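You operate a simulated robot arm through the tools that you are given. There is no shell and no other tool. Be economical: measure what you need, move in short steps, check, and stop when the job is done.

You run a simulated two-armed robot. Do the job below in one go: nothing can be reset, and whatever is moved stays where it is left.

JOB
Put the steel bolt on the top of the plate table away on the white table behind line 3. Put the yellow canister marked "28" from the top of the plate table on top of the black box. Take the grey tray that says "54" from the top of the plate table and leave it on the top of the chute table. Take the teal canister labelled "33" from the top of the plate table and put it on top of the blue puck there. Take the tape holder and leave it on top of the brown square carton. Fetch the yellow spirit level and set it on top of the white box on the top of the white table. Fetch the yellow hand pad and set it on the top of the white table. Pick up the steel roller with one hand, pass it to the other hand and put it on the mat of the vacuum bed. Put the white case that says "1" from the top of the white table on top of the brown flat carton. Take the cardboard box on the top of the white table and put it away on the top of the chute table. Fetch the black tray that says "59" from the top of the white table and set it on the drive end of belt 2. The order is free. Set down upright: yellow canister, teal canister, tape holder, yellow spirit level, white case.

Only the result counts: the job must be done as asked and must still hold three seconds after the hand-in. Knocking over, shifting, dropping, spilling or breaking anything else fails it.

ROBOT AND FRAMES
Two 6-joint arms with two-finger parallel grippers on one trunk, on a base that drives. Base frame: it is fixed to the floor where the robot stands at the start and does not move with it; the origin is under the middle of the robot, x ahead of it, y to its left, z up. Units: m, degrees, N and s.
The left shoulder is at the start at [0.08, 0.216, 1.61], the right one opposite. Each reaches about 0.886 m from its shoulder. Places, roughly: black box (8x9x5 cm) [0.5, 0.3, 0.8]; black tray [-1, -2.5, 0.75]; blue puck [1, 0.25, 0.75]; cardboard box [-1, -2.25, 0.75]; drive end of belt 2 (32x21 cm) [-3.36, -2.16, 1]; flat carton (34x24x11 cm) [-1.4, -2.7, 0.9]; grey tray [1, 0.5, 0.75]; mat of the vacuum bed (26x21 cm) [0.56, 0.8, 0.84]; square carton (20x24x15 cm) [-4, 0.9, 1]; steel bolt (12x3x3 cm) [0.8, 0.2, 0.8]; steel roller (4x4x14 cm) [-1.3, 0.8, 0.9]; tape holder (8x15x10 cm) [0.8, 1.6, 0.8]; teal canister [1, 0.25, 0.75]; top of the chute table [-3.4, 1.3, 0.9]; top of the white table [-1.2, -2.7, 0.8]; white box (20x26x11 cm) [-1.2, -3, 0.9]; white case [-1.25, -2.25, 1]; white table behind line 3 [-5.7, -3, 0.8]; yellow canister [0.75, 0.25, 0.75]; yellow hand pad (7x10x6 cm) [-1.1, 0.5, 0.9]; yellow spirit level (20x3x5 cm) [-1.2, 0.6, 0.2]. Payload 3.43 kg a hand.
The TCP of each hand is the grasp point between the finger pads, 0.03 m short of the fingertips. In the tool frame z runs along the fingers and y along their closing line. The gripper opens to 0.094 m. The fingers are 0.028 m wide and 0.01 m thick; the gripper's body (0.05 by 0.096 m) begins 0.055 m behind the TCP.
Orientation is that of the tool frame in the base frame, as a unit quaternion [w, x, y, z]. With the fingers straight down and closing along the base's y, the tool's x points along the base's -x, its y along +y and its z along -z.

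CONTROLS
- The arms move only by the tool servo_tool. It takes "left_plan", "right_plan" or both (then of equal length, played together; a hand with none holds still); each is a list of rows, each a list of 7 numbers: the shift along the tool's x, y, z in units of 20 mm (1.0 is 20 mm), then the turn, a rotation vector about the tool's x, y, z in units of 4 degrees (1.0 is 4 degrees), then the opening, from 0 (shut) to 1 (fully open). In form: [[x, y, z, wx, wy, wz, jaw], ...]. A call has 1 to 8 rows; each row shifts and turns the commanded pose from where the row before left it, along the tool's axes as they then stand. A call with a number of a shift or a turn outside -1 to 1 is refused whole. Each row takes 0.2 s and may step no farther than 0.05 m and 8.6 degrees from the row before; otherwise, or with a gripper value out of range, the whole call is refused. A pose out of reach is approached as far as the arm can. The call stops where the force on the tool passes 40 N (or 10 N more than at its start, if that is more) or the arm is blocked; 0.2 s more then pass. Each finger travels about 0.072 m/s and halts on what it meets, pressing with about 37 N; the grip force reading is that of the motor and also rises with nothing between the fingers. The clock runs only during rows and for 0.2 s after the last one: add rows that do not move to give the fingers time. It gives the time, the measured TCP pose, the force on the tool (base axes), the opening and the grip force at its end, in the units of the frame above (readings bear some noise), with the torque about the TCP (base axes, N m) and any sound that the robot's microphone picked up.
- Cameras (640 x 400 px; columns grow to the right, rows downward): "scene" is now at [0.0953, 0.0309, 1.7601]; the picture's right is [0.41, -0.91, 0.00], its down [-0.74, -0.33, -0.59] and it looks along [0.54, 0.24, -0.81] (base axes); focal length 281 px, centre (320, 200). "left" rides on the left gripper at [0.076, -0.014, -0.103] in its tool frame; the picture's right is [0.18, 0.98, 0.00], its down [-0.75, 0.14, -0.64] and it looks along [-0.63, 0.12, 0.77] (tool axes); focal length 243 px, centre (320, 200). "right" rides on the right gripper at [0.076, 0.014, -0.103] in its tool frame; the picture's right is [-0.18, 0.98, 0.00], its down [-0.75, -0.14, -0.64] and it looks along [-0.63, -0.12, 0.77] (tool axes); focal length 243 px, centre (320, 200). There is no depth. A picture from a camera that has moved, and an enlarged one, comes with that camera's place and axes in the base frame and with its lens.
- grab_frame(camera): a new picture of that camera. No time passes.
- slide_trunk(by): slides the trunk up (or, below 0, down) by that many m; the arms and the scene camera ride with it, the base frame stays. It gives what a move gives, with no picture.
- steer(legs): drives the robot by 1 to 6 legs, each [ahead, left, turn to the left] in m, m and degrees, along the robot's own axes; the way and the turn of a leg run together, so that a leg with both is an arc; at most 1.5 m and 180 degrees a leg. The arms and the cameras ride along, it lands a little off, and it stops where it bumps. It gives what a move gives.
- head_to(pan, tilt): turns the head with the scene camera to pan (to the left, within 86 degrees either way) and tilt (down, from -29 to 69), counted from straight ahead of the robot. It gives what a move gives.
- zoom(camera, box): a new picture of the part [left, top, right, bottom] of that camera's present view, enlarged. No time passes.
- finish_job(): hands the job in; it is judged then, once.

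Work in short steps. Places have to be worked out from the pictures, the camera data and where the tool is seen: move nearer, look again, correct. Check each grasp and each placing, and mend what went wrong. You have 556 turns and 364 pictures in all, those below and enlarged ones among them. Open the grippers and draw the arms clear of the work before you hand the job in, unless the task says otherwise; then end with one line.

The tools are called after "Call:" by a JSON object that holds its "op" and its "data". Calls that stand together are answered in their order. servo_tool: Moves the arms, as the interface text tells. Its arguments: {"type":"object","properties":{"left_plan":{"type":"array","items":{"type":"array","items":{"type":"number"}}},"right_plan":{"type":"array","items":{"type":"array","items":{"type":"number"}}}},"required":[]} The other tools are called the same way: slide_trunk (by) slides the trunk up or down; steer (legs) drives the base; head_to (pan, tilt) turns the head that bears the scene camera; grab_frame (camera) takes a picture; zoom (camera, box) takes an enlarged picture of a part of a camera's view; finish_job () hands the job in.

At the start:

```text
time_s: 0.0
left_eef_pos: [0.4077, 0.3803, 1.0452]
left_tool_rot: [0.0, 0.0, 1.0, -0.001]
left_contact_force: [1.1, 1.1, 0.5]
left_torque: [0.02, -0.03, -0.03]
left_grip_width: 0.0938
left_grasp_force: 0.0
right_eef_pos: [0.6072, -0.0161, 1.1295]
right_tool_rot: [0.0, -0.002, 1.0, 0.0]
right_contact_force: [-0.2, -0.8, 0.4]
right_torque: [-0.01, 0.01, 0.03]
right_grip_width: 0.0937
right_grasp_force: 0.0
trunk travel left (down, up): [-0.84, 0.0]
robot x, y, heading: [0.0012, -0.003, 0.1]
head pan, tilt: [24.1, 54.1]
```

scene: 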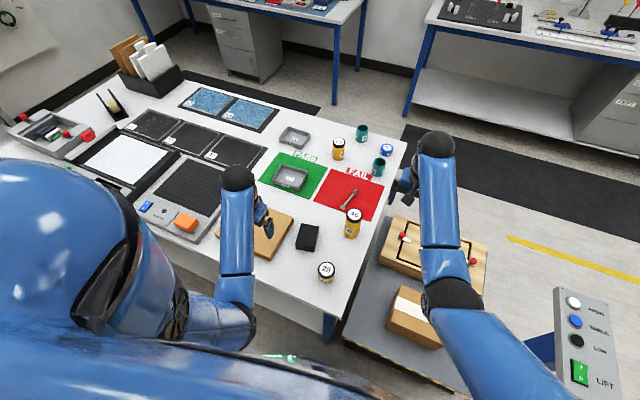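
right: 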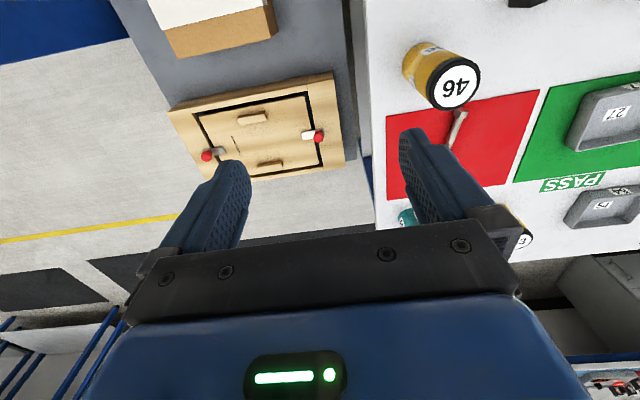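
left: 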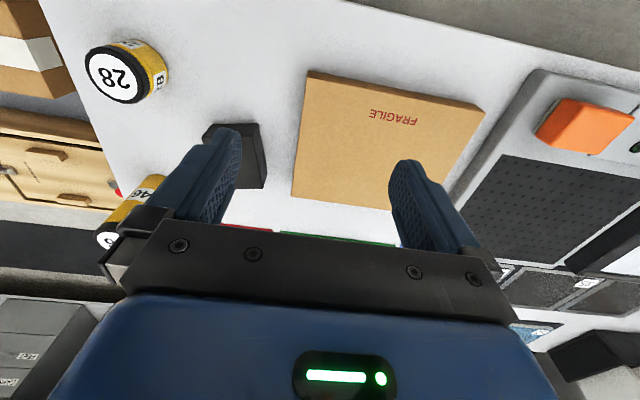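

I start by enlarging the part of the scene with the trays and canisters to read the labels.

Call:
{"op": "zoom", "data": {"camera": "scene", "box": [260, 110, 420, 210]}}

Call:
{"op": "zoom", "data": {"camera": "scene", "box": [240, 200, 400, 300]}}

```text
4.00 times, centred on (340, 160) of scene
camera zoom: at [0.0953, 0.0309, 1.7601], right [0.41, -0.91, 0.0], down [-0.74, -0.33, -0.59], along [0.54, 0.24, -0.81], focal length 1125 px, centre (240, 360)
```

zoom: 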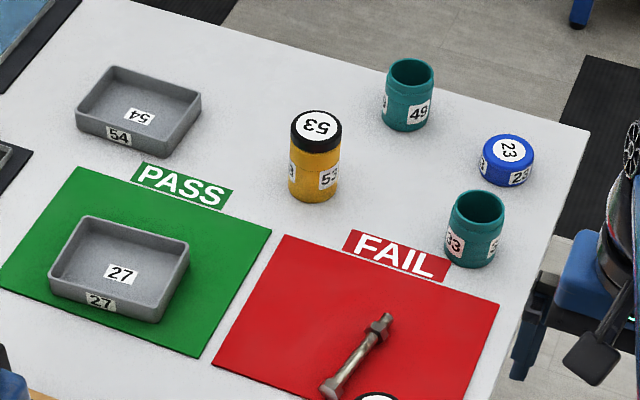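

```text
4.00 times, centred on (320, 250) of scene
camera zoom: at [0.0953, 0.0309, 1.7601], right [0.41, -0.91, 0.0], down [-0.74, -0.33, -0.59], along [0.54, 0.24, -0.81], focal length 1125 px, centre (320, 0)
```

zoom: 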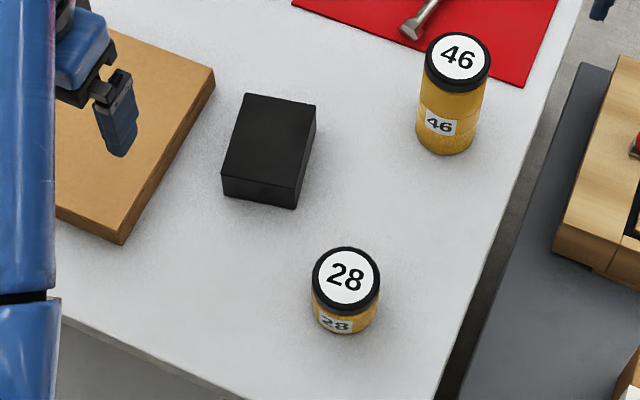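

Yellow canister 28's top is near (0.44, 0.16, 0.86), and the table is near z 0.80. I move the left hand toward a place above it.

Call:
{"op": "servo_tool", "data": {"left_plan": [[-0.2, -1, 0.4, 0, 0, 0, 1], [-0.2, -1, 0.4, 0, 0, 0, 1], [-0.2, -1, 0.4, 0, 0, 0, 1], [-0.2, -1, 0.4, 0, 0, 0, 1], [-0.2, -1, 0.4, 0, 0, 0, 1], [-0.2, -1, 0.4, 0, 0, 0, 1], [-0.2, -1, 0.4, 0, 0, 0, 1], [-0.1, -1, 0.4, 0, 0, 0, 1]]}}

Call:
{"op": "grab_frame", "data": {"camera": "left"}}

```text
time_s: 1.8
left_eef_pos: [0.4381, 0.2208, 0.9817]
left_tool_rot: [0.0, 0.0, 1.0, 0.0]
left_contact_force: [0.4, 0.3, -0.6]
left_torque: [-0.01, 0.02, -0.06]
left_grip_width: 0.0939
left_grasp_force: 0.1
right_eef_pos: [0.6082, -0.0142, 1.1297]
right_tool_rot: [0.0, 0.0, 1.0, 0.001]
right_contact_force: [-0.1, 0.3, -0.2]
right_torque: [-0.01, 0.01, 0.02]
right_grip_width: 0.0939
right_grasp_force: 0.0
trunk travel left (down, up): [-0.84, 0.0]
robot x, y, heading: [0.0022, 0.0035, 0.3]
head pan, tilt: [24.1, 54.1]
```

```text
358 pictures are left
camera left: at [0.3617, 0.2081, 1.0835], right [-0.18, 0.98, 0.0], down [0.75, 0.14, 0.64], along [0.63, 0.12, -0.77], focal length 243 px, centre (320, 200)
```

left: 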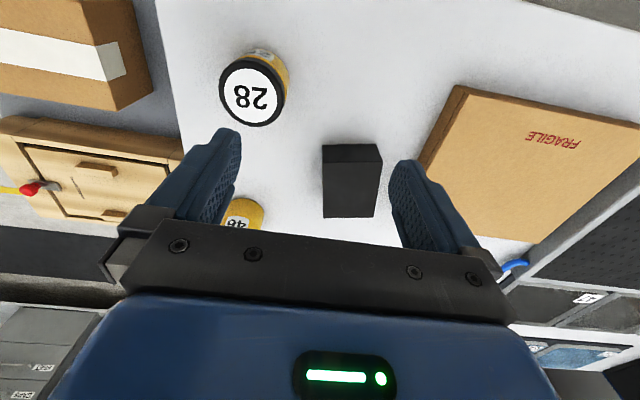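

The two views agree: canister 28 is at (0.438, 0.161). I centre the hand over it and descend partway.

Call:
{"op": "servo_tool", "data": {"left_plan": [[0, -1, 0.3, 0, 0, 0, 1], [0, -1, 0.3, 0, 0, 0, 1], [0, -1, 0.4, 0, 0, 0, 1], [0, 0, 1, 0, 0, 0, 1], [0, 0, 1, 0, 0, 0, 1], [0, 0, 1, 0, 0, 0, 1]]}}

Call:
{"op": "grab_frame", "data": {"camera": "left"}}

Call:
{"op": "zoom", "data": {"camera": "scene", "box": [240, 200, 400, 300]}}

```text
time_s: 3.2
left_eef_pos: [0.4363, 0.1623, 0.902]
left_tool_rot: [0.0, -0.001, 1.0, 0.0]
left_contact_force: [0.2, -0.2, 0.0]
left_torque: [0.0, -0.03, -0.01]
left_grip_width: 0.094
left_grasp_force: 0.0
right_eef_pos: [0.6083, -0.0143, 1.1294]
right_tool_rot: [0.0, -0.001, 1.0, -0.001]
right_contact_force: [0.5, -0.4, -0.5]
right_torque: [0.02, 0.0, 0.02]
right_grip_width: 0.0939
right_grasp_force: 0.1
trunk travel left (down, up): [-0.84, 0.0]
robot x, y, heading: [-0.0004, 0.0012, -0.0]
head pan, tilt: [24.1, 54.1]
```

```text
357 pictures are left
camera left: at [0.3614, 0.1499, 1.0044], right [-0.18, 0.98, 0.0], down [0.75, 0.14, 0.64], along [0.63, 0.12, -0.77], focal length 243 px, centre (320, 200)
```

left: 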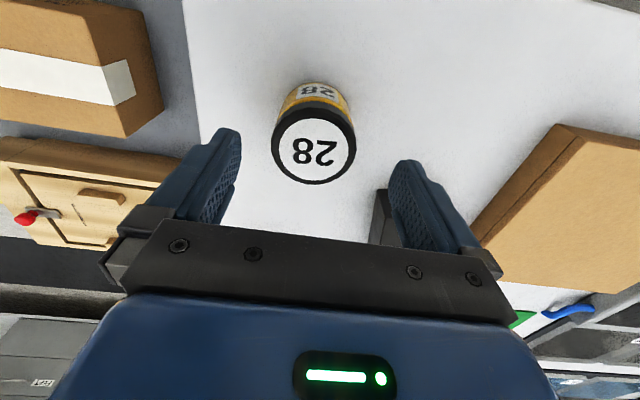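

```text
4.00 times, centred on (320, 250) of scene
camera zoom: at [0.0956, 0.0307, 1.7601], right [0.41, -0.91, 0.0], down [-0.74, -0.33, -0.59], along [0.54, 0.24, -0.81], focal length 1125 px, centre (320, 0)
```

zoom: 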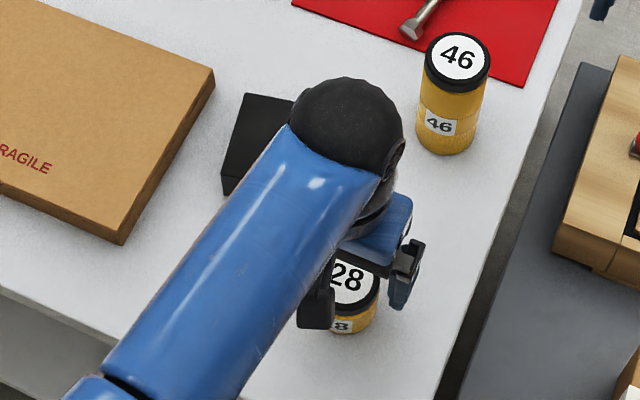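

The canister is centred between the fingers. I descend 50 mm and close.

Call:
{"op": "servo_tool", "data": {"left_plan": [[0, -0.05, 1, 0, 0, 0, 1], [0, 0, 1, 0, 0, 0, 1], [0, 0, 0.6, 0, 0, 0, 1], [0, 0, 0, 0, 0, 0, 0], [0, 0, 0, 0, 0, 0, 0], [0, 0, 0, 0, 0, 0, 0]]}}

Call:
{"op": "grab_frame", "data": {"camera": "left"}}

```text
time_s: 4.6
left_eef_pos: [0.4399, 0.1626, 0.8496]
left_tool_rot: [0.001, 0.0, 1.0, 0.0]
left_contact_force: [-0.8, -0.7, -0.2]
left_torque: [-0.01, -0.05, -0.07]
left_grip_width: 0.0573
left_grasp_force: 36.7
right_eef_pos: [0.6094, -0.0152, 1.1301]
right_tool_rot: [0.0, -0.001, 1.0, 0.0]
right_contact_force: [0.7, -0.2, 1.3]
right_torque: [0.03, -0.01, -0.03]
right_grip_width: 0.0941
right_grasp_force: 0.0
trunk travel left (down, up): [-0.84, 0.0]
robot x, y, heading: [-0.0026, 0.0023, -0.0]
head pan, tilt: [24.1, 54.1]
```

```text
355 pictures are left
camera left: at [0.3632, 0.1489, 0.9519], right [-0.18, 0.98, 0.0], down [0.75, 0.14, 0.64], along [0.63, 0.12, -0.77], focal length 243 px, centre (320, 200)
```

left: 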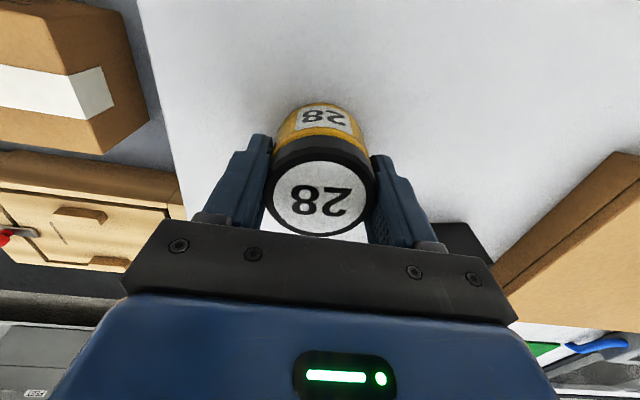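

It is gripped (0.057 m wide). I lift it 80 mm and look at the box.

Call:
{"op": "servo_tool", "data": {"left_plan": [[0, 0, -1, 0, 0, 0, 0], [0, 0, -1, 0, 0, 0, 0], [0, 0, -1, 0, 0, 0, 0], [0, 0, -1, 0, 0, 0, 0], [0, 1, -0.5, 0, 0, 0, 0], [0, 1, 0, 0, 0, 0, 0], [0, 1, 0, 0, 0, 0, 0]]}}

Call:
{"op": "grab_frame", "data": {"camera": "left"}}

Call:
{"op": "zoom", "data": {"camera": "scene", "box": [240, 200, 400, 300]}}

```text
time_s: 6.2
left_eef_pos: [0.4389, 0.2201, 0.94]
left_tool_rot: [0.0, 0.001, 1.0, 0.0]
left_contact_force: [-0.6, -0.2, -1.5]
left_torque: [0.03, -0.01, -0.02]
left_grip_width: 0.0575
left_grasp_force: 37.0
right_eef_pos: [0.6074, -0.0144, 1.1285]
right_tool_rot: [0.0, -0.001, 1.0, 0.0]
right_contact_force: [1.1, -0.4, -0.9]
right_torque: [0.0, 0.01, -0.03]
right_grip_width: 0.0942
right_grasp_force: 0.0
trunk travel left (down, up): [-0.84, 0.0]
robot x, y, heading: [-0.0005, -0.001, 0.1]
head pan, tilt: [24.1, 54.1]
```

```text
354 pictures are left
camera left: at [0.3632, 0.2078, 1.0419], right [-0.18, 0.98, 0.0], down [0.75, 0.14, 0.64], along [0.63, 0.12, -0.77], focal length 243 px, centre (320, 200)
```

left: 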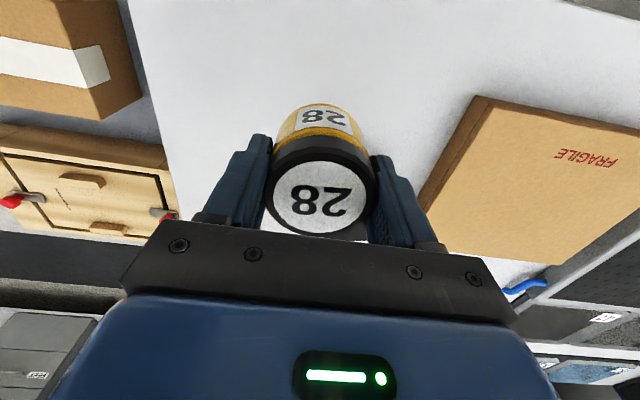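

```text
4.00 times, centred on (320, 250) of scene
camera zoom: at [0.0957, 0.0315, 1.7601], right [0.41, -0.91, 0.0], down [-0.74, -0.33, -0.59], along [0.54, 0.24, -0.81], focal length 1125 px, centre (320, 0)
```

zoom: 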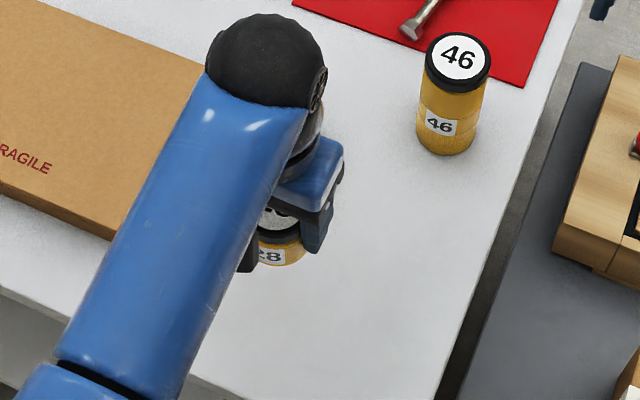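

The box is hidden, but earlier rays put its top centre at about (0.551, 0.286). With a 5 cm box, the release height should be TCP z ≈ 0.90, so I move over it at 0.94.

Call:
{"op": "servo_tool", "data": {"left_plan": [[-0.9, 0.55, 0, 0, 0, 0, 0], [-0.9, 0.55, 0, 0, 0, 0, 0], [-0.9, 0.55, 0, 0, 0, 0, 0], [-0.95, 0.55, 0, 0, 0, 0, 0], [-0.95, 0.55, 0, 0, 0, 0, 0], [-0.95, 0.55, 0, 0, 0, 0, 0], [0, 0, 0.5, 0, 0, 0, 0], [0, 0, 0.5, 0, 0, 0, 0]]}}

Call:
{"op": "grab_frame", "data": {"camera": "left"}}

Call:
{"op": "grab_frame", "data": {"camera": "right"}}

```text
time_s: 8.0
left_eef_pos: [0.549, 0.2861, 0.9204]
left_tool_rot: [0.0, -0.001, 1.0, 0.0]
left_contact_force: [-0.3, 0.5, -1.8]
left_torque: [0.02, -0.01, -0.02]
left_grip_width: 0.0576
left_grasp_force: 37.2
right_eef_pos: [0.6073, -0.0153, 1.1299]
right_tool_rot: [0.0, 0.0, 1.0, 0.0]
right_contact_force: [-0.6, 0.2, 0.3]
right_torque: [0.0, -0.01, 0.0]
right_grip_width: 0.0938
right_grasp_force: 0.1
trunk travel left (down, up): [-0.84, 0.0]
robot x, y, heading: [0.0014, 0.0001, 0.3]
head pan, tilt: [24.1, 54.1]
```

```text
352 pictures are left
camera left: at [0.4735, 0.2733, 1.0218], right [-0.18, 0.98, 0.0], down [0.75, 0.14, 0.64], along [0.63, 0.12, -0.77], focal length 243 px, centre (320, 200)
```

left: 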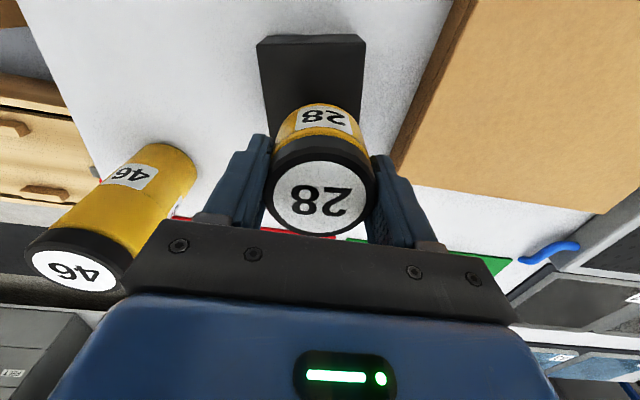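

```text
351 pictures are left
camera right: at [0.5318, -0.0001, 1.2319], right [0.18, 0.98, 0.0], down [0.75, -0.14, 0.64], along [0.63, -0.12, -0.77], focal length 243 px, centre (320, 200)
```

right: 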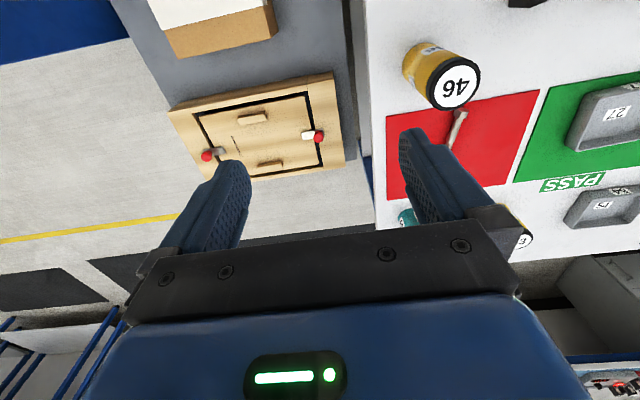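

The box's near edge gives a box centre near (0.545, 0.282), a few mm off. I nudge and then lower in small steps.

Call:
{"op": "servo_tool", "data": {"left_plan": [[0.2, -0.2, 0, 0, 0, 0, 0], [0, 0, 0.4, 0, 0, 0, 0], [0, 0, 0.3, 0, 0, 0, 0], [0, 0, 0.2, 0, 0, 0, 0]]}}

Call:
{"op": "grab_frame", "data": {"camera": "left"}}

```text
time_s: 9.0
left_eef_pos: [0.5457, 0.2844, 0.9019]
left_tool_rot: [0.0, 0.0, 1.0, 0.0]
left_contact_force: [0.5, 0.3, -1.4]
left_torque: [0.01, 0.01, -0.04]
left_grip_width: 0.0574
left_grasp_force: 36.8
right_eef_pos: [0.6081, -0.0142, 1.1295]
right_tool_rot: [-0.001, -0.001, 1.0, 0.0]
right_contact_force: [-0.5, 0.3, -0.6]
right_torque: [-0.06, 0.0, 0.01]
right_grip_width: 0.0941
right_grasp_force: 0.1
trunk travel left (down, up): [-0.84, 0.0]
robot x, y, heading: [-0.0022, 0.0027, 0.2]
head pan, tilt: [24.1, 54.1]
```

```text
350 pictures are left
camera left: at [0.4701, 0.271, 1.0041], right [-0.18, 0.98, 0.0], down [0.75, 0.14, 0.64], along [0.63, 0.12, -0.77], focal length 243 px, centre (320, 200)
```

left: 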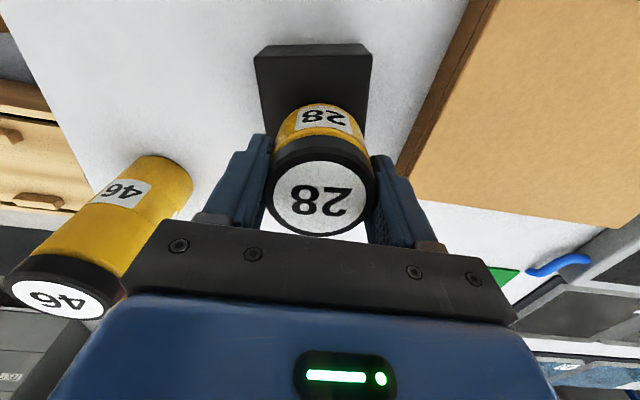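

No contact yet (force −1.4 N). I creep down in 2 mm rows.

Call:
{"op": "servo_tool", "data": {"left_plan": [[0, 0, 0.1, 0, 0, 0, 0], [0, 0, 0.1, 0, 0, 0, 0], [0, 0, 0, 0, 0, 0, 0]]}}

```text
time_s: 9.8
left_eef_pos: [0.5464, 0.2835, 0.8983]
left_tool_rot: [0.001, 0.0, 1.0, 0.0]
left_contact_force: [0.3, 0.9, -1.0]
left_torque: [-0.01, -0.03, -0.03]
left_grip_width: 0.0572
left_grasp_force: 36.8
right_eef_pos: [0.6074, -0.0142, 1.1295]
right_tool_rot: [0.0, -0.001, 1.0, 0.0]
right_contact_force: [0.2, -0.2, -0.2]
right_torque: [0.01, 0.0, 0.03]
right_grip_width: 0.0939
right_grasp_force: 0.1
trunk travel left (down, up): [-0.84, 0.0]
robot x, y, heading: [-0.0017, 0.0003, 0.0]
head pan, tilt: [24.1, 54.1]
```

Still no contact; I continue down a few mm.

Call:
{"op": "servo_tool", "data": {"left_plan": [[0, 0, 0.1, 0, 0, 0, 0], [0, 0, 0.1, 0, 0, 0, 0], [0, 0, 0, 0, 0, 0, 0]]}}

```text
time_s: 10.6
left_eef_pos: [0.5457, 0.2834, 0.8944]
left_tool_rot: [0.001, 0.0, 1.0, 0.0]
left_contact_force: [-0.1, 0.2, 8.0]
left_torque: [0.04, 0.19, -0.05]
left_grip_width: 0.0573
left_grasp_force: 37.0
right_eef_pos: [0.6071, -0.0152, 1.1297]
right_tool_rot: [0.0, -0.001, 1.0, 0.0]
right_contact_force: [-0.3, -0.4, -0.8]
right_torque: [0.0, 0.0, 0.01]
right_grip_width: 0.094
right_grasp_force: 0.0
trunk travel left (down, up): [-0.84, 0.0]
robot x, y, heading: [0.003, -0.0035, -0.1]
head pan, tilt: [24.1, 54.1]
```

Contact at 8 N: it is on the box. I release and lift off.

Call:
{"op": "servo_tool", "data": {"left_plan": [[0, 0, 0, 0, 0, 0, 1], [0, 0, 0, 0, 0, 0, 1], [0, 0, 0, 0, 0, 0, 1], [0, 0, -1, 0, 0, 0, 1], [0, 0, -1, 0, 0, 0, 1], [0, 0, -1, 0, 0, 0, 1], [0, 0, -1, 0, 0, 0, 1], [0, 0, -1, 0, 0, 0, 1]]}}

Call:
{"op": "grab_frame", "data": {"camera": "left"}}

```text
time_s: 12.4
left_eef_pos: [0.5458, 0.2841, 0.993]
left_tool_rot: [0.0, 0.0, 1.0, -0.001]
left_contact_force: [-0.2, 0.1, 0.0]
left_torque: [0.0, -0.01, -0.02]
left_grip_width: 0.0941
left_grasp_force: 0.1
right_eef_pos: [0.6071, -0.0152, 1.1293]
right_tool_rot: [0.001, 0.0, 1.0, 0.0]
right_contact_force: [0.1, -0.4, 0.0]
right_torque: [-0.01, 0.03, -0.02]
right_grip_width: 0.094
right_grasp_force: 0.1
trunk travel left (down, up): [-0.84, 0.0]
robot x, y, heading: [-0.0004, -0.0005, -0.1]
head pan, tilt: [24.1, 54.1]
```

```text
349 pictures are left
camera left: at [0.4701, 0.2702, 1.0957], right [-0.18, 0.98, 0.0], down [0.75, 0.14, 0.64], along [0.63, 0.12, -0.77], focal length 243 px, centre (320, 200)
```

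left: 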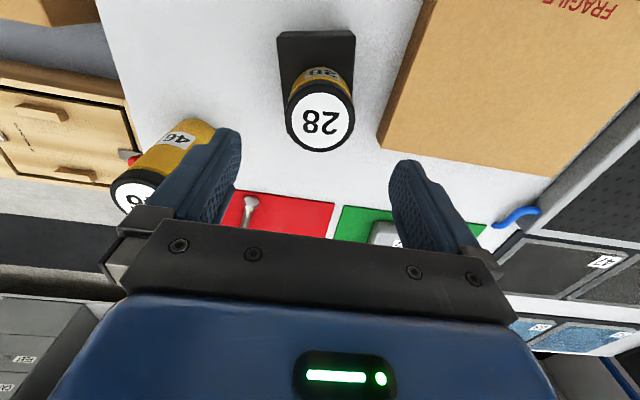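

Canister 28 stands on the black box. The far items (x≈1.0–1.14) are out of reach from here, so I survey the surroundings with the head.

Call:
{"op": "head_to", "data": {"pan": -60, "tilt": 35}}

Call:
{"op": "grab_frame", "data": {"camera": "scene"}}

Call:
{"op": "head_to", "data": {"pan": 10, "tilt": 25}}

Call:
{"op": "grab_frame", "data": {"camera": "scene"}}

Call:
{"op": "head_to", "data": {"pan": 80, "tilt": 35}}

Call:
{"op": "grab_frame", "data": {"camera": "scene"}}

Call:
{"op": "head_to", "data": {"pan": 0, "tilt": 69}}

Call:
{"op": "grab_frame", "data": {"camera": "scene"}}

```text
time_s: 14.0
left_eef_pos: [0.5457, 0.2839, 0.9925]
left_tool_rot: [0.0, 0.0, 1.0, -0.001]
left_contact_force: [0.0, 0.5, 1.3]
left_torque: [-0.03, 0.0, 0.01]
left_grip_width: 0.0938
left_grasp_force: 0.1
right_eef_pos: [0.6078, -0.0156, 1.13]
right_tool_rot: [0.0, -0.001, 1.0, 0.0]
right_contact_force: [0.8, -0.6, -0.2]
right_torque: [0.01, -0.03, -0.01]
right_grip_width: 0.0939
right_grasp_force: 0.1
trunk travel left (down, up): [-0.84, 0.0]
robot x, y, heading: [-0.0001, 0.0001, -0.0]
head pan, tilt: [-60.0, 35.0]
```

```text
348 pictures are left
camera scene: at [0.0729, -0.0752, 1.7872], right [-0.87, -0.5, 0.0], down [-0.29, 0.5, -0.82], along [0.41, -0.71, -0.57], focal length 281 px, centre (320, 200)
```

scene: 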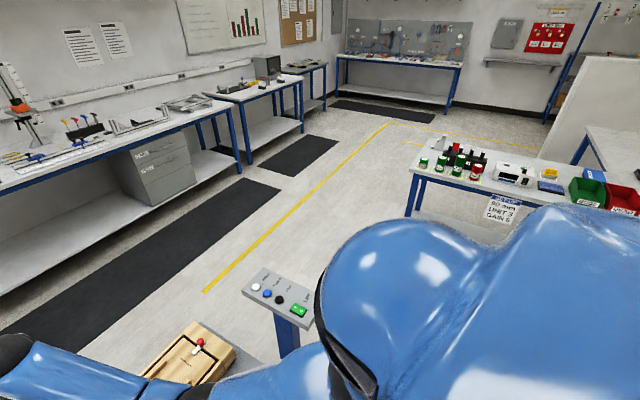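

```text
time_s: 15.4
left_eef_pos: [0.5459, 0.2828, 0.9924]
left_tool_rot: [0.0, 0.0, 1.0, 0.0]
left_contact_force: [0.7, -0.5, -0.6]
left_torque: [0.01, 0.0, -0.01]
left_grip_width: 0.0941
left_grasp_force: 0.1
right_eef_pos: [0.6066, -0.0156, 1.1303]
right_tool_rot: [0.001, -0.002, 1.0, 0.0]
right_contact_force: [0.0, 0.1, -1.0]
right_torque: [-0.04, -0.02, 0.01]
right_grip_width: 0.094
right_grasp_force: 0.1
trunk travel left (down, up): [-0.84, 0.0]
robot x, y, heading: [-0.0016, -0.0005, -0.1]
head pan, tilt: [10.0, 25.0]
```

```text
347 pictures are left
camera scene: at [0.1195, 0.0171, 1.8029], right [0.17, -0.98, 0.0], down [-0.42, -0.07, -0.91], along [0.89, 0.16, -0.42], focal length 281 px, centre (320, 200)
```

scene: 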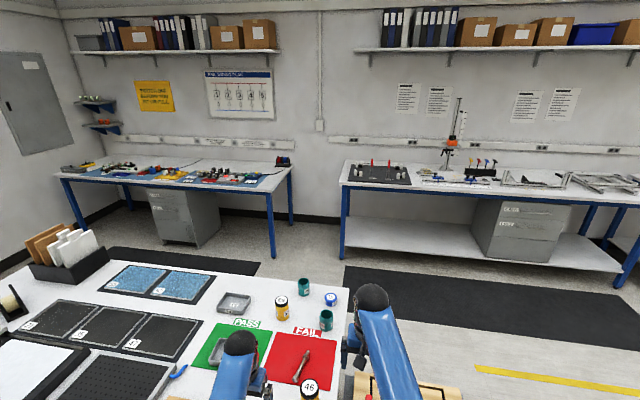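

```text
time_s: 16.8
left_eef_pos: [0.5455, 0.2833, 0.993]
left_tool_rot: [0.0, 0.0, 1.0, 0.0]
left_contact_force: [-0.1, 0.2, 0.0]
left_torque: [0.01, -0.04, -0.01]
left_grip_width: 0.0941
left_grasp_force: 0.0
right_eef_pos: [0.6074, -0.0153, 1.1307]
right_tool_rot: [0.0, 0.0, 1.0, 0.001]
right_contact_force: [-0.2, 0.3, -0.3]
right_torque: [0.01, 0.0, 0.03]
right_grip_width: 0.0938
right_grasp_force: 0.1
trunk travel left (down, up): [-0.84, 0.0]
robot x, y, heading: [0.0012, 0.0011, 0.3]
head pan, tilt: [80.0, 35.0]
```

```text
346 pictures are left
camera scene: at [0.0441, 0.0878, 1.7872], right [0.98, -0.17, 0.0], down [-0.1, -0.56, -0.82], along [0.14, 0.81, -0.57], focal length 281 px, centre (320, 200)
```

scene: 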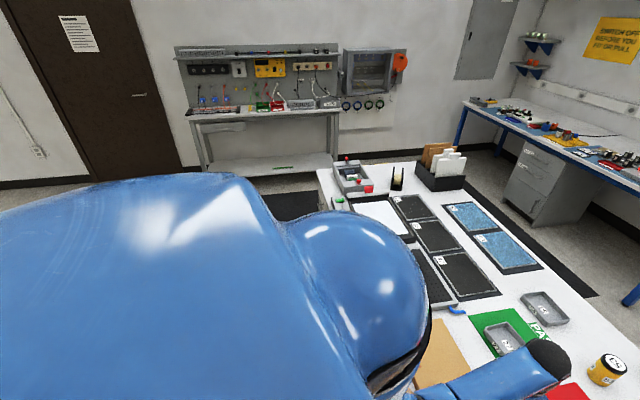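

```text
time_s: 18.3
left_eef_pos: [0.5469, 0.2834, 0.9929]
left_tool_rot: [0.0, 0.0, 1.0, 0.0]
left_contact_force: [0.3, 0.3, 0.6]
left_torque: [-0.04, 0.01, 0.01]
left_grip_width: 0.094
left_grasp_force: 0.0
right_eef_pos: [0.6071, -0.0148, 1.1296]
right_tool_rot: [0.0, -0.001, 1.0, 0.0]
right_contact_force: [-0.1, -0.3, 0.5]
right_torque: [-0.03, 0.01, -0.01]
right_grip_width: 0.0938
right_grasp_force: 0.1
trunk travel left (down, up): [-0.84, 0.0]
robot x, y, heading: [-0.0004, -0.0003, -0.1]
head pan, tilt: [0.0, 68.8]
```

```text
345 pictures are left
camera scene: at [0.0847, 0.0011, 1.7435], right [0.0, -1.0, 0.0], down [-0.93, 0.0, -0.36], along [0.36, 0.0, -0.93], focal length 281 px, centre (320, 200)
```

scene: 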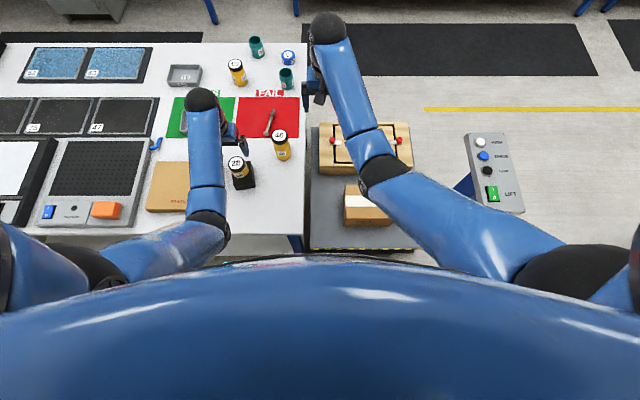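

The aisle beyond the plate table (x≈1.2–2.5) looks drivable, passing right of the lift console. First I raise and pull both hands in for driving.

Call:
{"op": "servo_tool", "data": {"left_plan": [[0.4, 0.3, -1, 0, 0, 0, 1], [0.4, 0.3, -1, 0, 0, 0, 1], [0.4, 0.3, -1, 0, 0, 0, 1], [0.6, 0.3, -1, 0, 0, 0, 1], [0.6, 0.3, -1, 0, 0, 0, 1], [0.6, 0.3, -1, 0, 0, 0, 1], [0.6, 0.3, -1, 0, 0, 0, 1], [0.6, 0.3, -1, 0, 0, 0, 1]], "right_plan": [[1, -1, -1, 0, 0, 0, 1], [1, -1, -1, 0, 0, 0, 1], [1, -1, -1, 0, 0, 0, 1], [1, -1, -1, 0, 0, 0, 1], [1, -1, -1, 0, 0, 0, 1], [1, -1, -1, 0, 0, 0, 1], [1, -1, -1, 0, 0, 0, 1], [1, -1, -1, 0, 0, 0, 1]]}}

Call:
{"op": "head_to", "data": {"pan": -86, "tilt": 40}}

Call:
{"op": "grab_frame", "data": {"camera": "scene"}}

```text
time_s: 20.1
left_eef_pos: [0.4949, 0.3365, 1.0647]
left_tool_rot: [0.001, 0.0, 1.0, 0.0]
left_contact_force: [-1.0, -0.5, 0.1]
left_torque: [0.0, 0.03, 0.02]
left_grip_width: 0.0941
left_grasp_force: 0.0
left hand out of reach, approached as far as the arm can: row 4, 5, 6, 7, 8
right_eef_pos: [0.5817, -0.14, 1.1034]
right_tool_rot: [0.001, -0.001, 1.0, 0.0]
right_contact_force: [0.1, 0.4, 0.8]
right_torque: [0.0, 0.03, -0.01]
right_grip_width: 0.0938
right_grasp_force: 0.1
right hand out of reach, approached as far as the arm can: row 1, 2, 3, 4, 5, 6, 7, 8
trunk travel left (down, up): [-0.84, 0.0]
robot x, y, heading: [0.0009, -0.0024, -0.5]
head pan, tilt: [0.0, 68.8]
```

```text
time_s: 21.7
left_eef_pos: [0.4956, 0.3374, 1.065]
left_tool_rot: [0.001, 0.0, 1.0, 0.001]
left_contact_force: [-0.2, -0.9, 0.0]
left_torque: [0.0, -0.02, 0.03]
left_grip_width: 0.0936
left_grasp_force: 0.0
right_eef_pos: [0.5819, -0.1402, 1.1036]
right_tool_rot: [0.001, -0.001, 1.0, 0.0]
right_contact_force: [0.6, -0.5, -1.3]
right_torque: [0.0, -0.04, 0.02]
right_grip_width: 0.0941
right_grasp_force: 0.1
trunk travel left (down, up): [-0.84, 0.0]
robot x, y, heading: [0.0013, -0.0022, 0.0]
head pan, tilt: [-85.9, 40.0]
```

```text
344 pictures are left
camera scene: at [0.0349, -0.0837, 1.7796], right [-1.0, -0.07, 0.0], down [-0.05, 0.64, -0.77], along [0.05, -0.76, -0.64], focal length 281 px, centre (320, 200)
```

scene: 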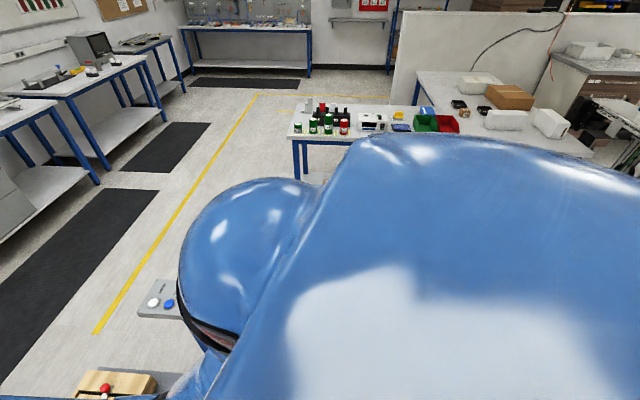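

The arms are limited in height but acceptable. I back out, slide right past the console, drive forward along the open lane and turn to face back toward the table.

Call:
{"op": "steer", "data": {"legs": [[-0.35, 0, 0], [0, -1.25, 0], [1.25, 0, 0], [0, 0, 180]]}}

Call:
{"op": "head_to", "data": {"pan": -40, "tilt": 30}}

Call:
{"op": "grab_frame", "data": {"camera": "scene"}}

```text
time_s: 43.0
left_eef_pos: [0.3658, -1.5877, 1.0654]
left_tool_rot: [0.001, 1.0, -0.026, 0.0]
left_contact_force: [-0.4, -0.6, 0.6]
left_torque: [0.0, -0.02, -0.01]
left_grip_width: 0.0939
left_grasp_force: 0.0
right_eef_pos: [0.3032, -1.1066, 1.1033]
right_tool_rot: [0.0, 1.0, -0.025, 0.0]
right_contact_force: [0.3, 0.4, 0.6]
right_torque: [0.01, 0.03, -0.03]
right_grip_width: 0.0937
right_grasp_force: 0.0
trunk travel left (down, up): [-0.84, 0.0]
robot x, y, heading: [0.8801, -1.2766, 176.9]
head pan, tilt: [-85.9, 40.0]
```

```text
time_s: 44.1
left_eef_pos: [0.3656, -1.5873, 1.0639]
left_tool_rot: [0.0, 1.0, -0.025, -0.001]
left_contact_force: [-0.1, 0.2, 0.7]
left_torque: [-0.02, 0.0, -0.01]
left_grip_width: 0.0941
left_grasp_force: 0.0
right_eef_pos: [0.3031, -1.107, 1.1045]
right_tool_rot: [0.0, 1.0, -0.025, 0.0]
right_contact_force: [0.3, 0.3, 0.6]
right_torque: [-0.02, 0.0, 0.02]
right_grip_width: 0.0942
right_grasp_force: 0.1
trunk travel left (down, up): [-0.84, 0.0]
robot x, y, heading: [0.8765, -1.2787, 176.9]
head pan, tilt: [-40.0, 30.0]
```

```text
343 pictures are left
camera scene: at [0.7789, -1.2127, 1.7949], right [0.68, 0.73, 0.0], down [0.37, -0.34, -0.87], along [-0.63, 0.59, -0.5], focal length 281 px, centre (320, 200)
```

scene: 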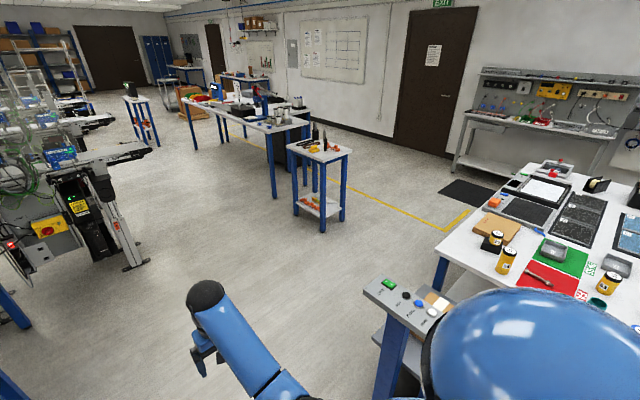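

I have a good overview: the small stand is near (−1.2, 0.6), with the lines beyond it. I now back to x≈1.83 and slide to the far side of the plate table.

Call:
{"op": "steer", "data": {"legs": [[-0.97, 0, 3], [0, -0.8, 0], [0, -0.8, 0]]}}

Call:
{"op": "head_to", "data": {"pan": 0, "tilt": 55}}

Call:
{"op": "grab_frame", "data": {"camera": "scene"}}

```text
time_s: 56.8
left_eef_pos: [1.3501, -0.0363, 1.0647]
left_tool_rot: [0.0, 1.0, -0.016, -0.001]
left_contact_force: [-0.5, 0.2, -0.3]
left_torque: [0.02, 0.02, 0.02]
left_grip_width: 0.094
left_grasp_force: 0.0
right_eef_pos: [1.2762, 0.4415, 1.1036]
right_tool_rot: [-0.002, 1.0, -0.015, -0.001]
right_contact_force: [0.1, -0.3, -0.5]
right_torque: [0.01, -0.01, 0.01]
right_grip_width: 0.0938
right_grasp_force: 0.1
trunk travel left (down, up): [-0.84, 0.0]
robot x, y, heading: [1.8531, 0.2853, 178.3]
head pan, tilt: [-40.0, 30.0]
```

```text
time_s: 57.9
left_eef_pos: [1.35, -0.0361, 1.0651]
left_tool_rot: [0.001, 1.0, -0.016, -0.001]
left_contact_force: [-0.1, 0.4, 0.6]
left_torque: [0.0, -0.01, -0.01]
left_grip_width: 0.0941
left_grasp_force: 0.1
right_eef_pos: [1.277, 0.4429, 1.1038]
right_tool_rot: [0.0, 1.0, -0.015, -0.001]
right_contact_force: [-0.3, 0.0, -0.5]
right_torque: [-0.03, 0.01, 0.0]
right_grip_width: 0.0939
right_grasp_force: 0.0
trunk travel left (down, up): [-0.84, 0.0]
robot x, y, heading: [1.853, 0.2844, 178.2]
head pan, tilt: [0.0, 55.0]
```

```text
342 pictures are left
camera scene: at [1.7505, 0.2899, 1.759], right [0.03, 1.0, 0.0], down [0.82, -0.03, -0.57], along [-0.57, 0.02, -0.82], focal length 281 px, centre (320, 200)
```

scene: 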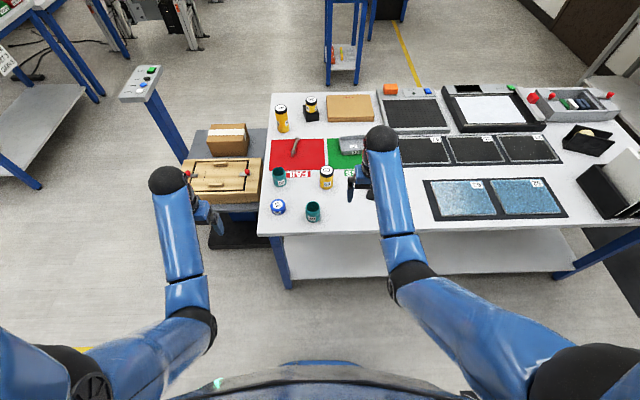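

Triangulation gives: puck top (1.13, 0.144, 0.826), teal 33 top (0.998, 0.142, 0.853), bolt ≈(0.775, 0.206), table ≈0.795. I go 0.1 m ahead and lower the trunk slightly to extend the reach.

Call:
{"op": "steer", "data": {"legs": [[0.1, 0, 1.5]]}}

Call:
{"op": "slide_trunk", "data": {"by": -0.1}}

Call:
{"op": "servo_tool", "data": {"left_plan": [[-1, 0, -0.5, 0, 0, 0, 1], [-1, 0, -0.5, 0, 0, 0, 1], [-1, 0, -0.5, 0, 0, 0, 1], [-1, 0, -0.5, 0, 0, 0, 1], [-1, 0, -0.5, 0, 0, 0, 1], [-1, 0, -0.5, 0, 0, 0, 1]], "right_plan": [[0, 0, 0, 0, 0, 0, 1], [0, 0, 0, 0, 0, 0, 1], [-1, 0, -0.5, 0, 0, 0, 1], [-1, 0, -0.5, 0, 0, 0, 1], [-1, 0, -0.5, 0, 0, 0, 1], [-1, 0, -0.5, 0, 0, 0, 1]]}}

```text
time_s: 59.0
left_eef_pos: [1.2711, -0.0464, 1.0688]
left_tool_rot: [0.0, 1.0, -0.002, -0.005]
left_contact_force: [0.8, -0.6, 0.3]
left_torque: [0.0, 0.02, 0.01]
left_grip_width: 0.0938
left_grasp_force: 0.1
right_eef_pos: [1.1876, 0.431, 1.1088]
right_tool_rot: [0.0, 1.0, -0.002, -0.006]
right_contact_force: [0.6, -0.2, 0.3]
right_torque: [-0.06, 0.06, 0.01]
right_grip_width: 0.0939
right_grasp_force: 0.0
trunk travel left (down, up): [-0.84, 0.0]
robot x, y, heading: [1.76, 0.2864, 180.1]
head pan, tilt: [0.0, 55.0]
```

```text
time_s: 60.4
left_eef_pos: [1.2643, -0.0465, 0.965]
left_tool_rot: [0.0, 1.0, -0.002, -0.001]
left_contact_force: [-0.3, -0.1, 1.0]
left_torque: [-0.01, 0.0, -0.01]
left_grip_width: 0.0938
left_grasp_force: 0.0
right_eef_pos: [1.1788, 0.4316, 1.0043]
right_tool_rot: [0.0, 1.0, -0.001, -0.002]
right_contact_force: [-0.7, -0.2, -0.1]
right_torque: [-0.02, -0.02, 0.03]
right_grip_width: 0.094
right_grasp_force: 0.1
trunk travel left (down, up): [-0.74, 0.1]
robot x, y, heading: [1.761, 0.287, 179.8]
head pan, tilt: [0.0, 55.0]
```

```text
time_s: 61.8
left_eef_pos: [1.1426, -0.0458, 1.0215]
left_tool_rot: [0.0, 1.0, -0.003, -0.001]
left_contact_force: [1.1, 0.5, 0.2]
left_torque: [0.04, -0.02, 0.0]
left_grip_width: 0.0942
left_grasp_force: 0.0
right_eef_pos: [1.0961, 0.4308, 1.041]
right_tool_rot: [0.0, 1.0, -0.002, 0.001]
right_contact_force: [0.2, -0.3, 0.0]
right_torque: [-0.04, 0.0, -0.01]
right_grip_width: 0.0942
right_grasp_force: 0.1
trunk travel left (down, up): [-0.74, 0.1]
robot x, y, heading: [1.7584, 0.2853, 179.5]
head pan, tilt: [0.0, 55.0]
```

Works. I repeat: trunk lower, hands forward and up, with the left moving over toward the teal canister.

Call:
{"op": "slide_trunk", "data": {"by": -0.1}}

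Call:
{"op": "servo_tool", "data": {"left_plan": [[-0.6, -1, -0.6, 0, 0, 0, 1], [-0.6, -1, -0.6, 0, 0, 0, 1], [-0.6, -1, -0.6, 0, 0, 0, 1], [-0.6, -1, -0.6, 0, 0, 0, 1], [-0.6, -1, -0.6, 0, 0, 0, 1], [-0.6, -1, -0.6, 0, 0, 0, 1], [-0.6, -1, -0.6, 0, 0, 0, 1], [-0.6, -1, -0.6, 0, 0, 0, 1]], "right_plan": [[0, -0.5, -0.6, 0, 0, 0, 1], [0, -0.5, -0.6, 0, 0, 0, 1], [0, -0.5, -0.6, 0, 0, 0, 1], [0, -0.5, -0.6, 0, 0, 0, 1], [0, -0.5, -0.6, 0, 0, 0, 1], [0, -0.5, -0.6, 0, 0, 0, 1], [0, -0.5, -0.6, 0, 0, 0, 1], [0, -0.5, -0.6, 0, 0, 0, 1]]}}

Call:
{"op": "slide_trunk", "data": {"by": -0.1}}

Call:
{"op": "grab_frame", "data": {"camera": "left"}}

Call:
{"op": "grab_frame", "data": {"camera": "scene"}}

```text
time_s: 63.1
left_eef_pos: [1.1418, -0.0469, 0.9208]
left_tool_rot: [0.0, 1.0, -0.002, 0.0]
left_contact_force: [0.1, -0.1, 0.0]
left_torque: [-0.01, -0.01, 0.03]
left_grip_width: 0.0943
left_grasp_force: 0.0
right_eef_pos: [1.0968, 0.4303, 0.9431]
right_tool_rot: [0.0, 1.0, -0.001, -0.001]
right_contact_force: [-0.1, 1.1, 0.0]
right_torque: [0.0, 0.0, 0.0]
right_grip_width: 0.0938
right_grasp_force: 0.0
trunk travel left (down, up): [-0.64, 0.2]
robot x, y, heading: [1.7583, 0.2857, 179.6]
head pan, tilt: [0.0, 55.0]
```

```text
time_s: 64.9
left_eef_pos: [1.0483, 0.1149, 1.0177]
left_tool_rot: [0.001, 1.0, -0.004, 0.0]
left_contact_force: [-0.6, 0.5, -0.9]
left_torque: [-0.01, 0.01, 0.05]
left_grip_width: 0.0938
left_grasp_force: 0.1
right_eef_pos: [1.067, 0.5113, 1.0149]
right_tool_rot: [0.0, 1.0, -0.002, 0.0]
right_contact_force: [-0.6, -0.4, -0.3]
right_torque: [0.03, 0.0, 0.03]
right_grip_width: 0.0941
right_grasp_force: 0.0
right hand out of reach, approached as far as the arm can: row 3, 4, 5, 6, 7, 8
trunk travel left (down, up): [-0.64, 0.2]
robot x, y, heading: [1.7576, 0.2864, 179.5]
head pan, tilt: [0.0, 55.0]
```

```text
time_s: 66.2
left_eef_pos: [1.0497, 0.1126, 0.9181]
left_tool_rot: [0.0, 1.0, -0.003, -0.001]
left_contact_force: [-0.5, 0.2, 0.4]
left_torque: [-0.02, -0.04, 0.01]
left_grip_width: 0.0941
left_grasp_force: 0.1
right_eef_pos: [1.0667, 0.509, 0.9145]
right_tool_rot: [0.0, 1.0, -0.001, -0.001]
right_contact_force: [-0.1, 0.9, -0.1]
right_torque: [-0.01, 0.0, 0.03]
right_grip_width: 0.0943
right_grasp_force: 0.0
trunk travel left (down, up): [-0.54, 0.3]
robot x, y, heading: [1.7587, 0.2869, 179.5]
head pan, tilt: [0.0, 55.0]
```

```text
341 pictures are left
camera left: at [1.1262, 0.1284, 1.0194], right [0.18, -0.98, 0.0], down [-0.75, -0.14, 0.64], along [-0.63, -0.12, -0.77], focal length 243 px, centre (320, 200)
```

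left: 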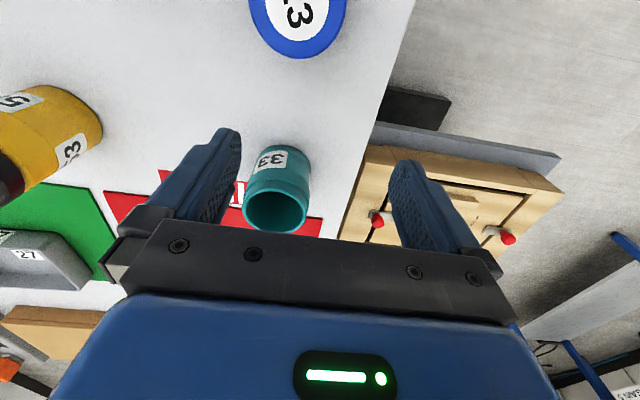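

```text
340 pictures are left
camera scene: at [1.6549, 0.2888, 1.459], right [0.01, 1.0, 0.0], down [0.82, 0.0, -0.57], along [-0.57, 0.0, -0.82], focal length 281 px, centre (320, 200)
```

scene: 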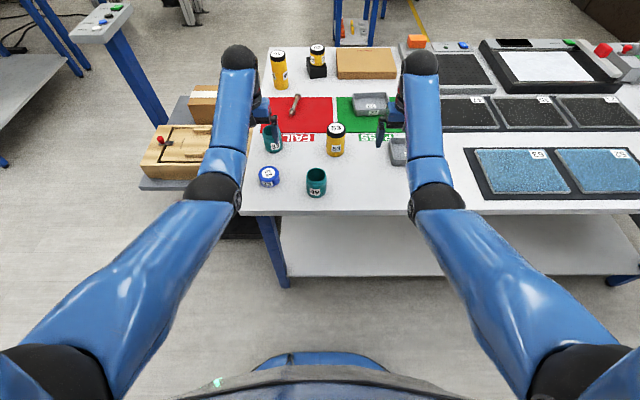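

Merged rays put teal 33 at (0.988, 0.142), rim z≈0.865. I move over it, stopping short of closing.

Call:
{"op": "servo_tool", "data": {"left_plan": [[-0.8, -0.36, 0, 0, 0, 0, 1], [-0.8, -0.36, 0, 0, 0, 0, 1], [-0.8, -0.36, 0, 0, 0, 0, 1], [-0.7, -0.37, 0, 0, 0, 0, 1], [0, 0, 0, 0, 0, 0, 1]]}}

Call:
{"op": "grab_frame", "data": {"camera": "left"}}

```text
time_s: 67.4
left_eef_pos: [1.0017, 0.1333, 0.9181]
left_tool_rot: [0.0, 1.0, -0.002, -0.001]
left_contact_force: [-0.7, -0.5, 0.6]
left_torque: [-0.03, 0.02, 0.0]
left_grip_width: 0.0942
left_grasp_force: 0.0
left hand out of reach, approached as far as the arm can: row 4
right_eef_pos: [1.0655, 0.5095, 0.9161]
right_tool_rot: [0.0, 1.0, -0.002, -0.001]
right_contact_force: [0.1, 0.1, 0.1]
right_torque: [-0.03, -0.01, 0.03]
right_grip_width: 0.094
right_grasp_force: 0.0
trunk travel left (down, up): [-0.54, 0.3]
robot x, y, heading: [1.7586, 0.2856, 179.7]
head pan, tilt: [0.0, 55.0]
```

```text
339 pictures are left
camera left: at [1.0781, 0.1491, 1.0192], right [0.18, -0.98, 0.0], down [-0.75, -0.14, 0.64], along [-0.63, -0.12, -0.77], focal length 243 px, centre (320, 200)
```

left: 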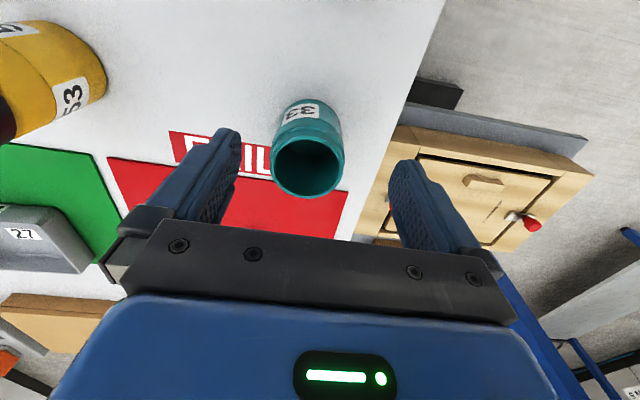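

The reach limit is near x=1.0, so I drive 5 cm closer and re-check.

Call:
{"op": "steer", "data": {"legs": [[0.05, 0, 0]]}}

Call:
{"op": "grab_frame", "data": {"camera": "left"}}

```text
time_s: 68.4
left_eef_pos: [0.958, 0.1356, 0.9231]
left_tool_rot: [0.0, 1.0, -0.003, -0.004]
left_contact_force: [0.7, -0.5, 0.2]
left_torque: [-0.02, 0.05, 0.03]
left_grip_width: 0.0938
left_grasp_force: 0.1
right_eef_pos: [1.0216, 0.5093, 0.9201]
right_tool_rot: [0.0, 1.0, -0.002, -0.004]
right_contact_force: [0.9, 0.1, 1.0]
right_torque: [0.01, 0.05, 0.0]
right_grip_width: 0.0943
right_grasp_force: 0.1
trunk travel left (down, up): [-0.54, 0.3]
robot x, y, heading: [1.7123, 0.2829, 180.0]
head pan, tilt: [0.0, 55.0]
```

```text
338 pictures are left
camera left: at [1.0352, 0.1499, 1.0241], right [0.18, -0.98, 0.0], down [-0.75, -0.14, 0.65], along [-0.64, -0.12, -0.76], focal length 243 px, centre (320, 200)
```

left: 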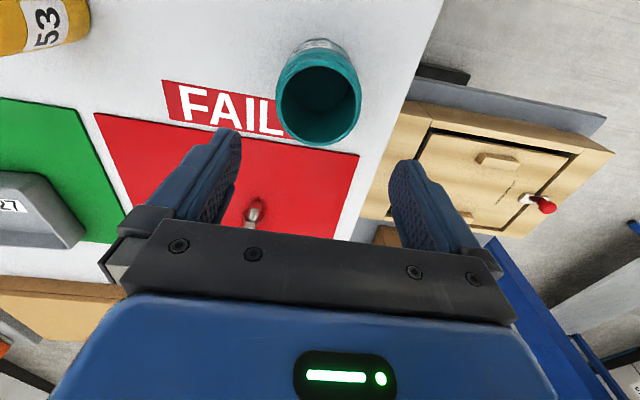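

The rim is at (0.982, 0.140). I centre over it, descend around it and close.

Call:
{"op": "servo_tool", "data": {"left_plan": [[0.6, -0.12, 0, 0, 0, 0, 1], [0.6, -0.12, 0, 0, 0, 0, 1], [0, 0, 1, 0, 0, 0, 1], [0, 0, 1, 0, 0, 0, 1], [0, 0, 1, 0, 0, 0, 1], [0, 0, 0.6, 0, 0, 0, 1]]}}

Call:
{"op": "grab_frame", "data": {"camera": "left"}}

```text
time_s: 69.8
left_eef_pos: [0.9763, 0.1407, 0.8457]
left_tool_rot: [0.0, 1.0, -0.002, -0.001]
left_contact_force: [0.0, -0.5, 0.7]
left_torque: [0.03, 0.01, -0.01]
left_grip_width: 0.094
left_grasp_force: 0.0
right_eef_pos: [1.0162, 0.5098, 0.9152]
right_tool_rot: [0.001, 1.0, -0.003, 0.0]
right_contact_force: [-0.3, 0.5, -0.8]
right_torque: [0.02, 0.0, -0.01]
right_grip_width: 0.0939
right_grasp_force: 0.0
trunk travel left (down, up): [-0.54, 0.3]
robot x, y, heading: [1.7063, 0.2875, 179.5]
head pan, tilt: [0.0, 55.0]
```

```text
337 pictures are left
camera left: at [1.0527, 0.1555, 0.9471], right [0.18, -0.98, 0.0], down [-0.75, -0.14, 0.64], along [-0.63, -0.12, -0.77], focal length 243 px, centre (320, 200)
```

left: 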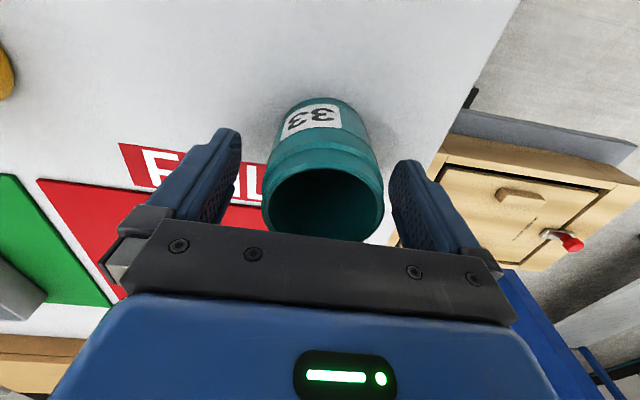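

The cup is between the pads. I close and lift.

Call:
{"op": "servo_tool", "data": {"left_plan": [[0, 0, 0, 0, 0, 0, 0], [0, 0, 0, 0, 0, 0, 0], [0, 0, 0, 0, 0, 0, 0], [0, 0, -1, 0, 0, 0, 0], [0, 0, -1, 0, 0, 0, 0], [0, 0, -1, 0, 0, 0, 0]]}}

Call:
{"op": "grab_frame", "data": {"camera": "left"}}

Call:
{"op": "grab_frame", "data": {"camera": "scene"}}

```text
time_s: 71.2
left_eef_pos: [0.9757, 0.1388, 0.9044]
left_tool_rot: [0.0, 1.0, -0.003, -0.001]
left_contact_force: [-0.3, 0.0, 0.0]
left_torque: [-0.01, 0.01, 0.0]
left_grip_width: 0.0554
left_grasp_force: 37.2
right_eef_pos: [1.0173, 0.5105, 0.9145]
right_tool_rot: [0.0, 1.0, -0.003, -0.001]
right_contact_force: [0.2, 0.1, -0.1]
right_torque: [-0.01, 0.0, -0.02]
right_grip_width: 0.0943
right_grasp_force: 0.0
trunk travel left (down, up): [-0.54, 0.3]
robot x, y, heading: [1.7084, 0.288, 179.8]
head pan, tilt: [0.0, 55.0]
```

```text
336 pictures are left
camera left: at [1.053, 0.1545, 1.0076], right [0.18, -0.98, 0.0], down [-0.75, -0.14, 0.64], along [-0.63, -0.12, -0.77], focal length 243 px, centre (320, 200)
```

left: 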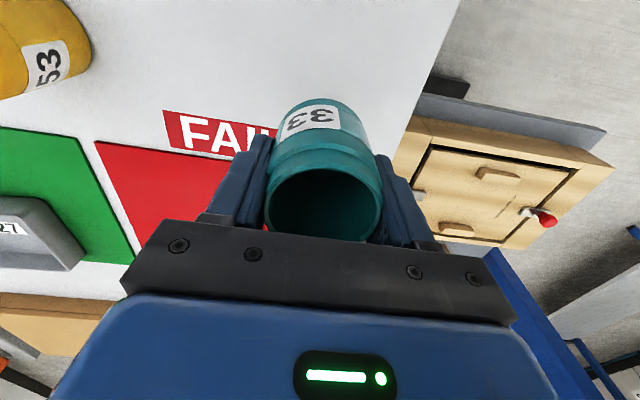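

```text
335 pictures are left
camera scene: at [1.6058, 0.2893, 1.4589], right [0.01, 1.0, 0.0], down [0.82, 0.0, -0.57], along [-0.57, 0.0, -0.82], focal length 281 px, centre (320, 200)
```

scene: 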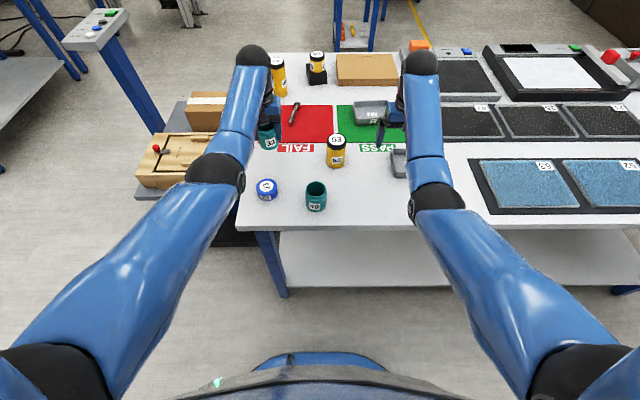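

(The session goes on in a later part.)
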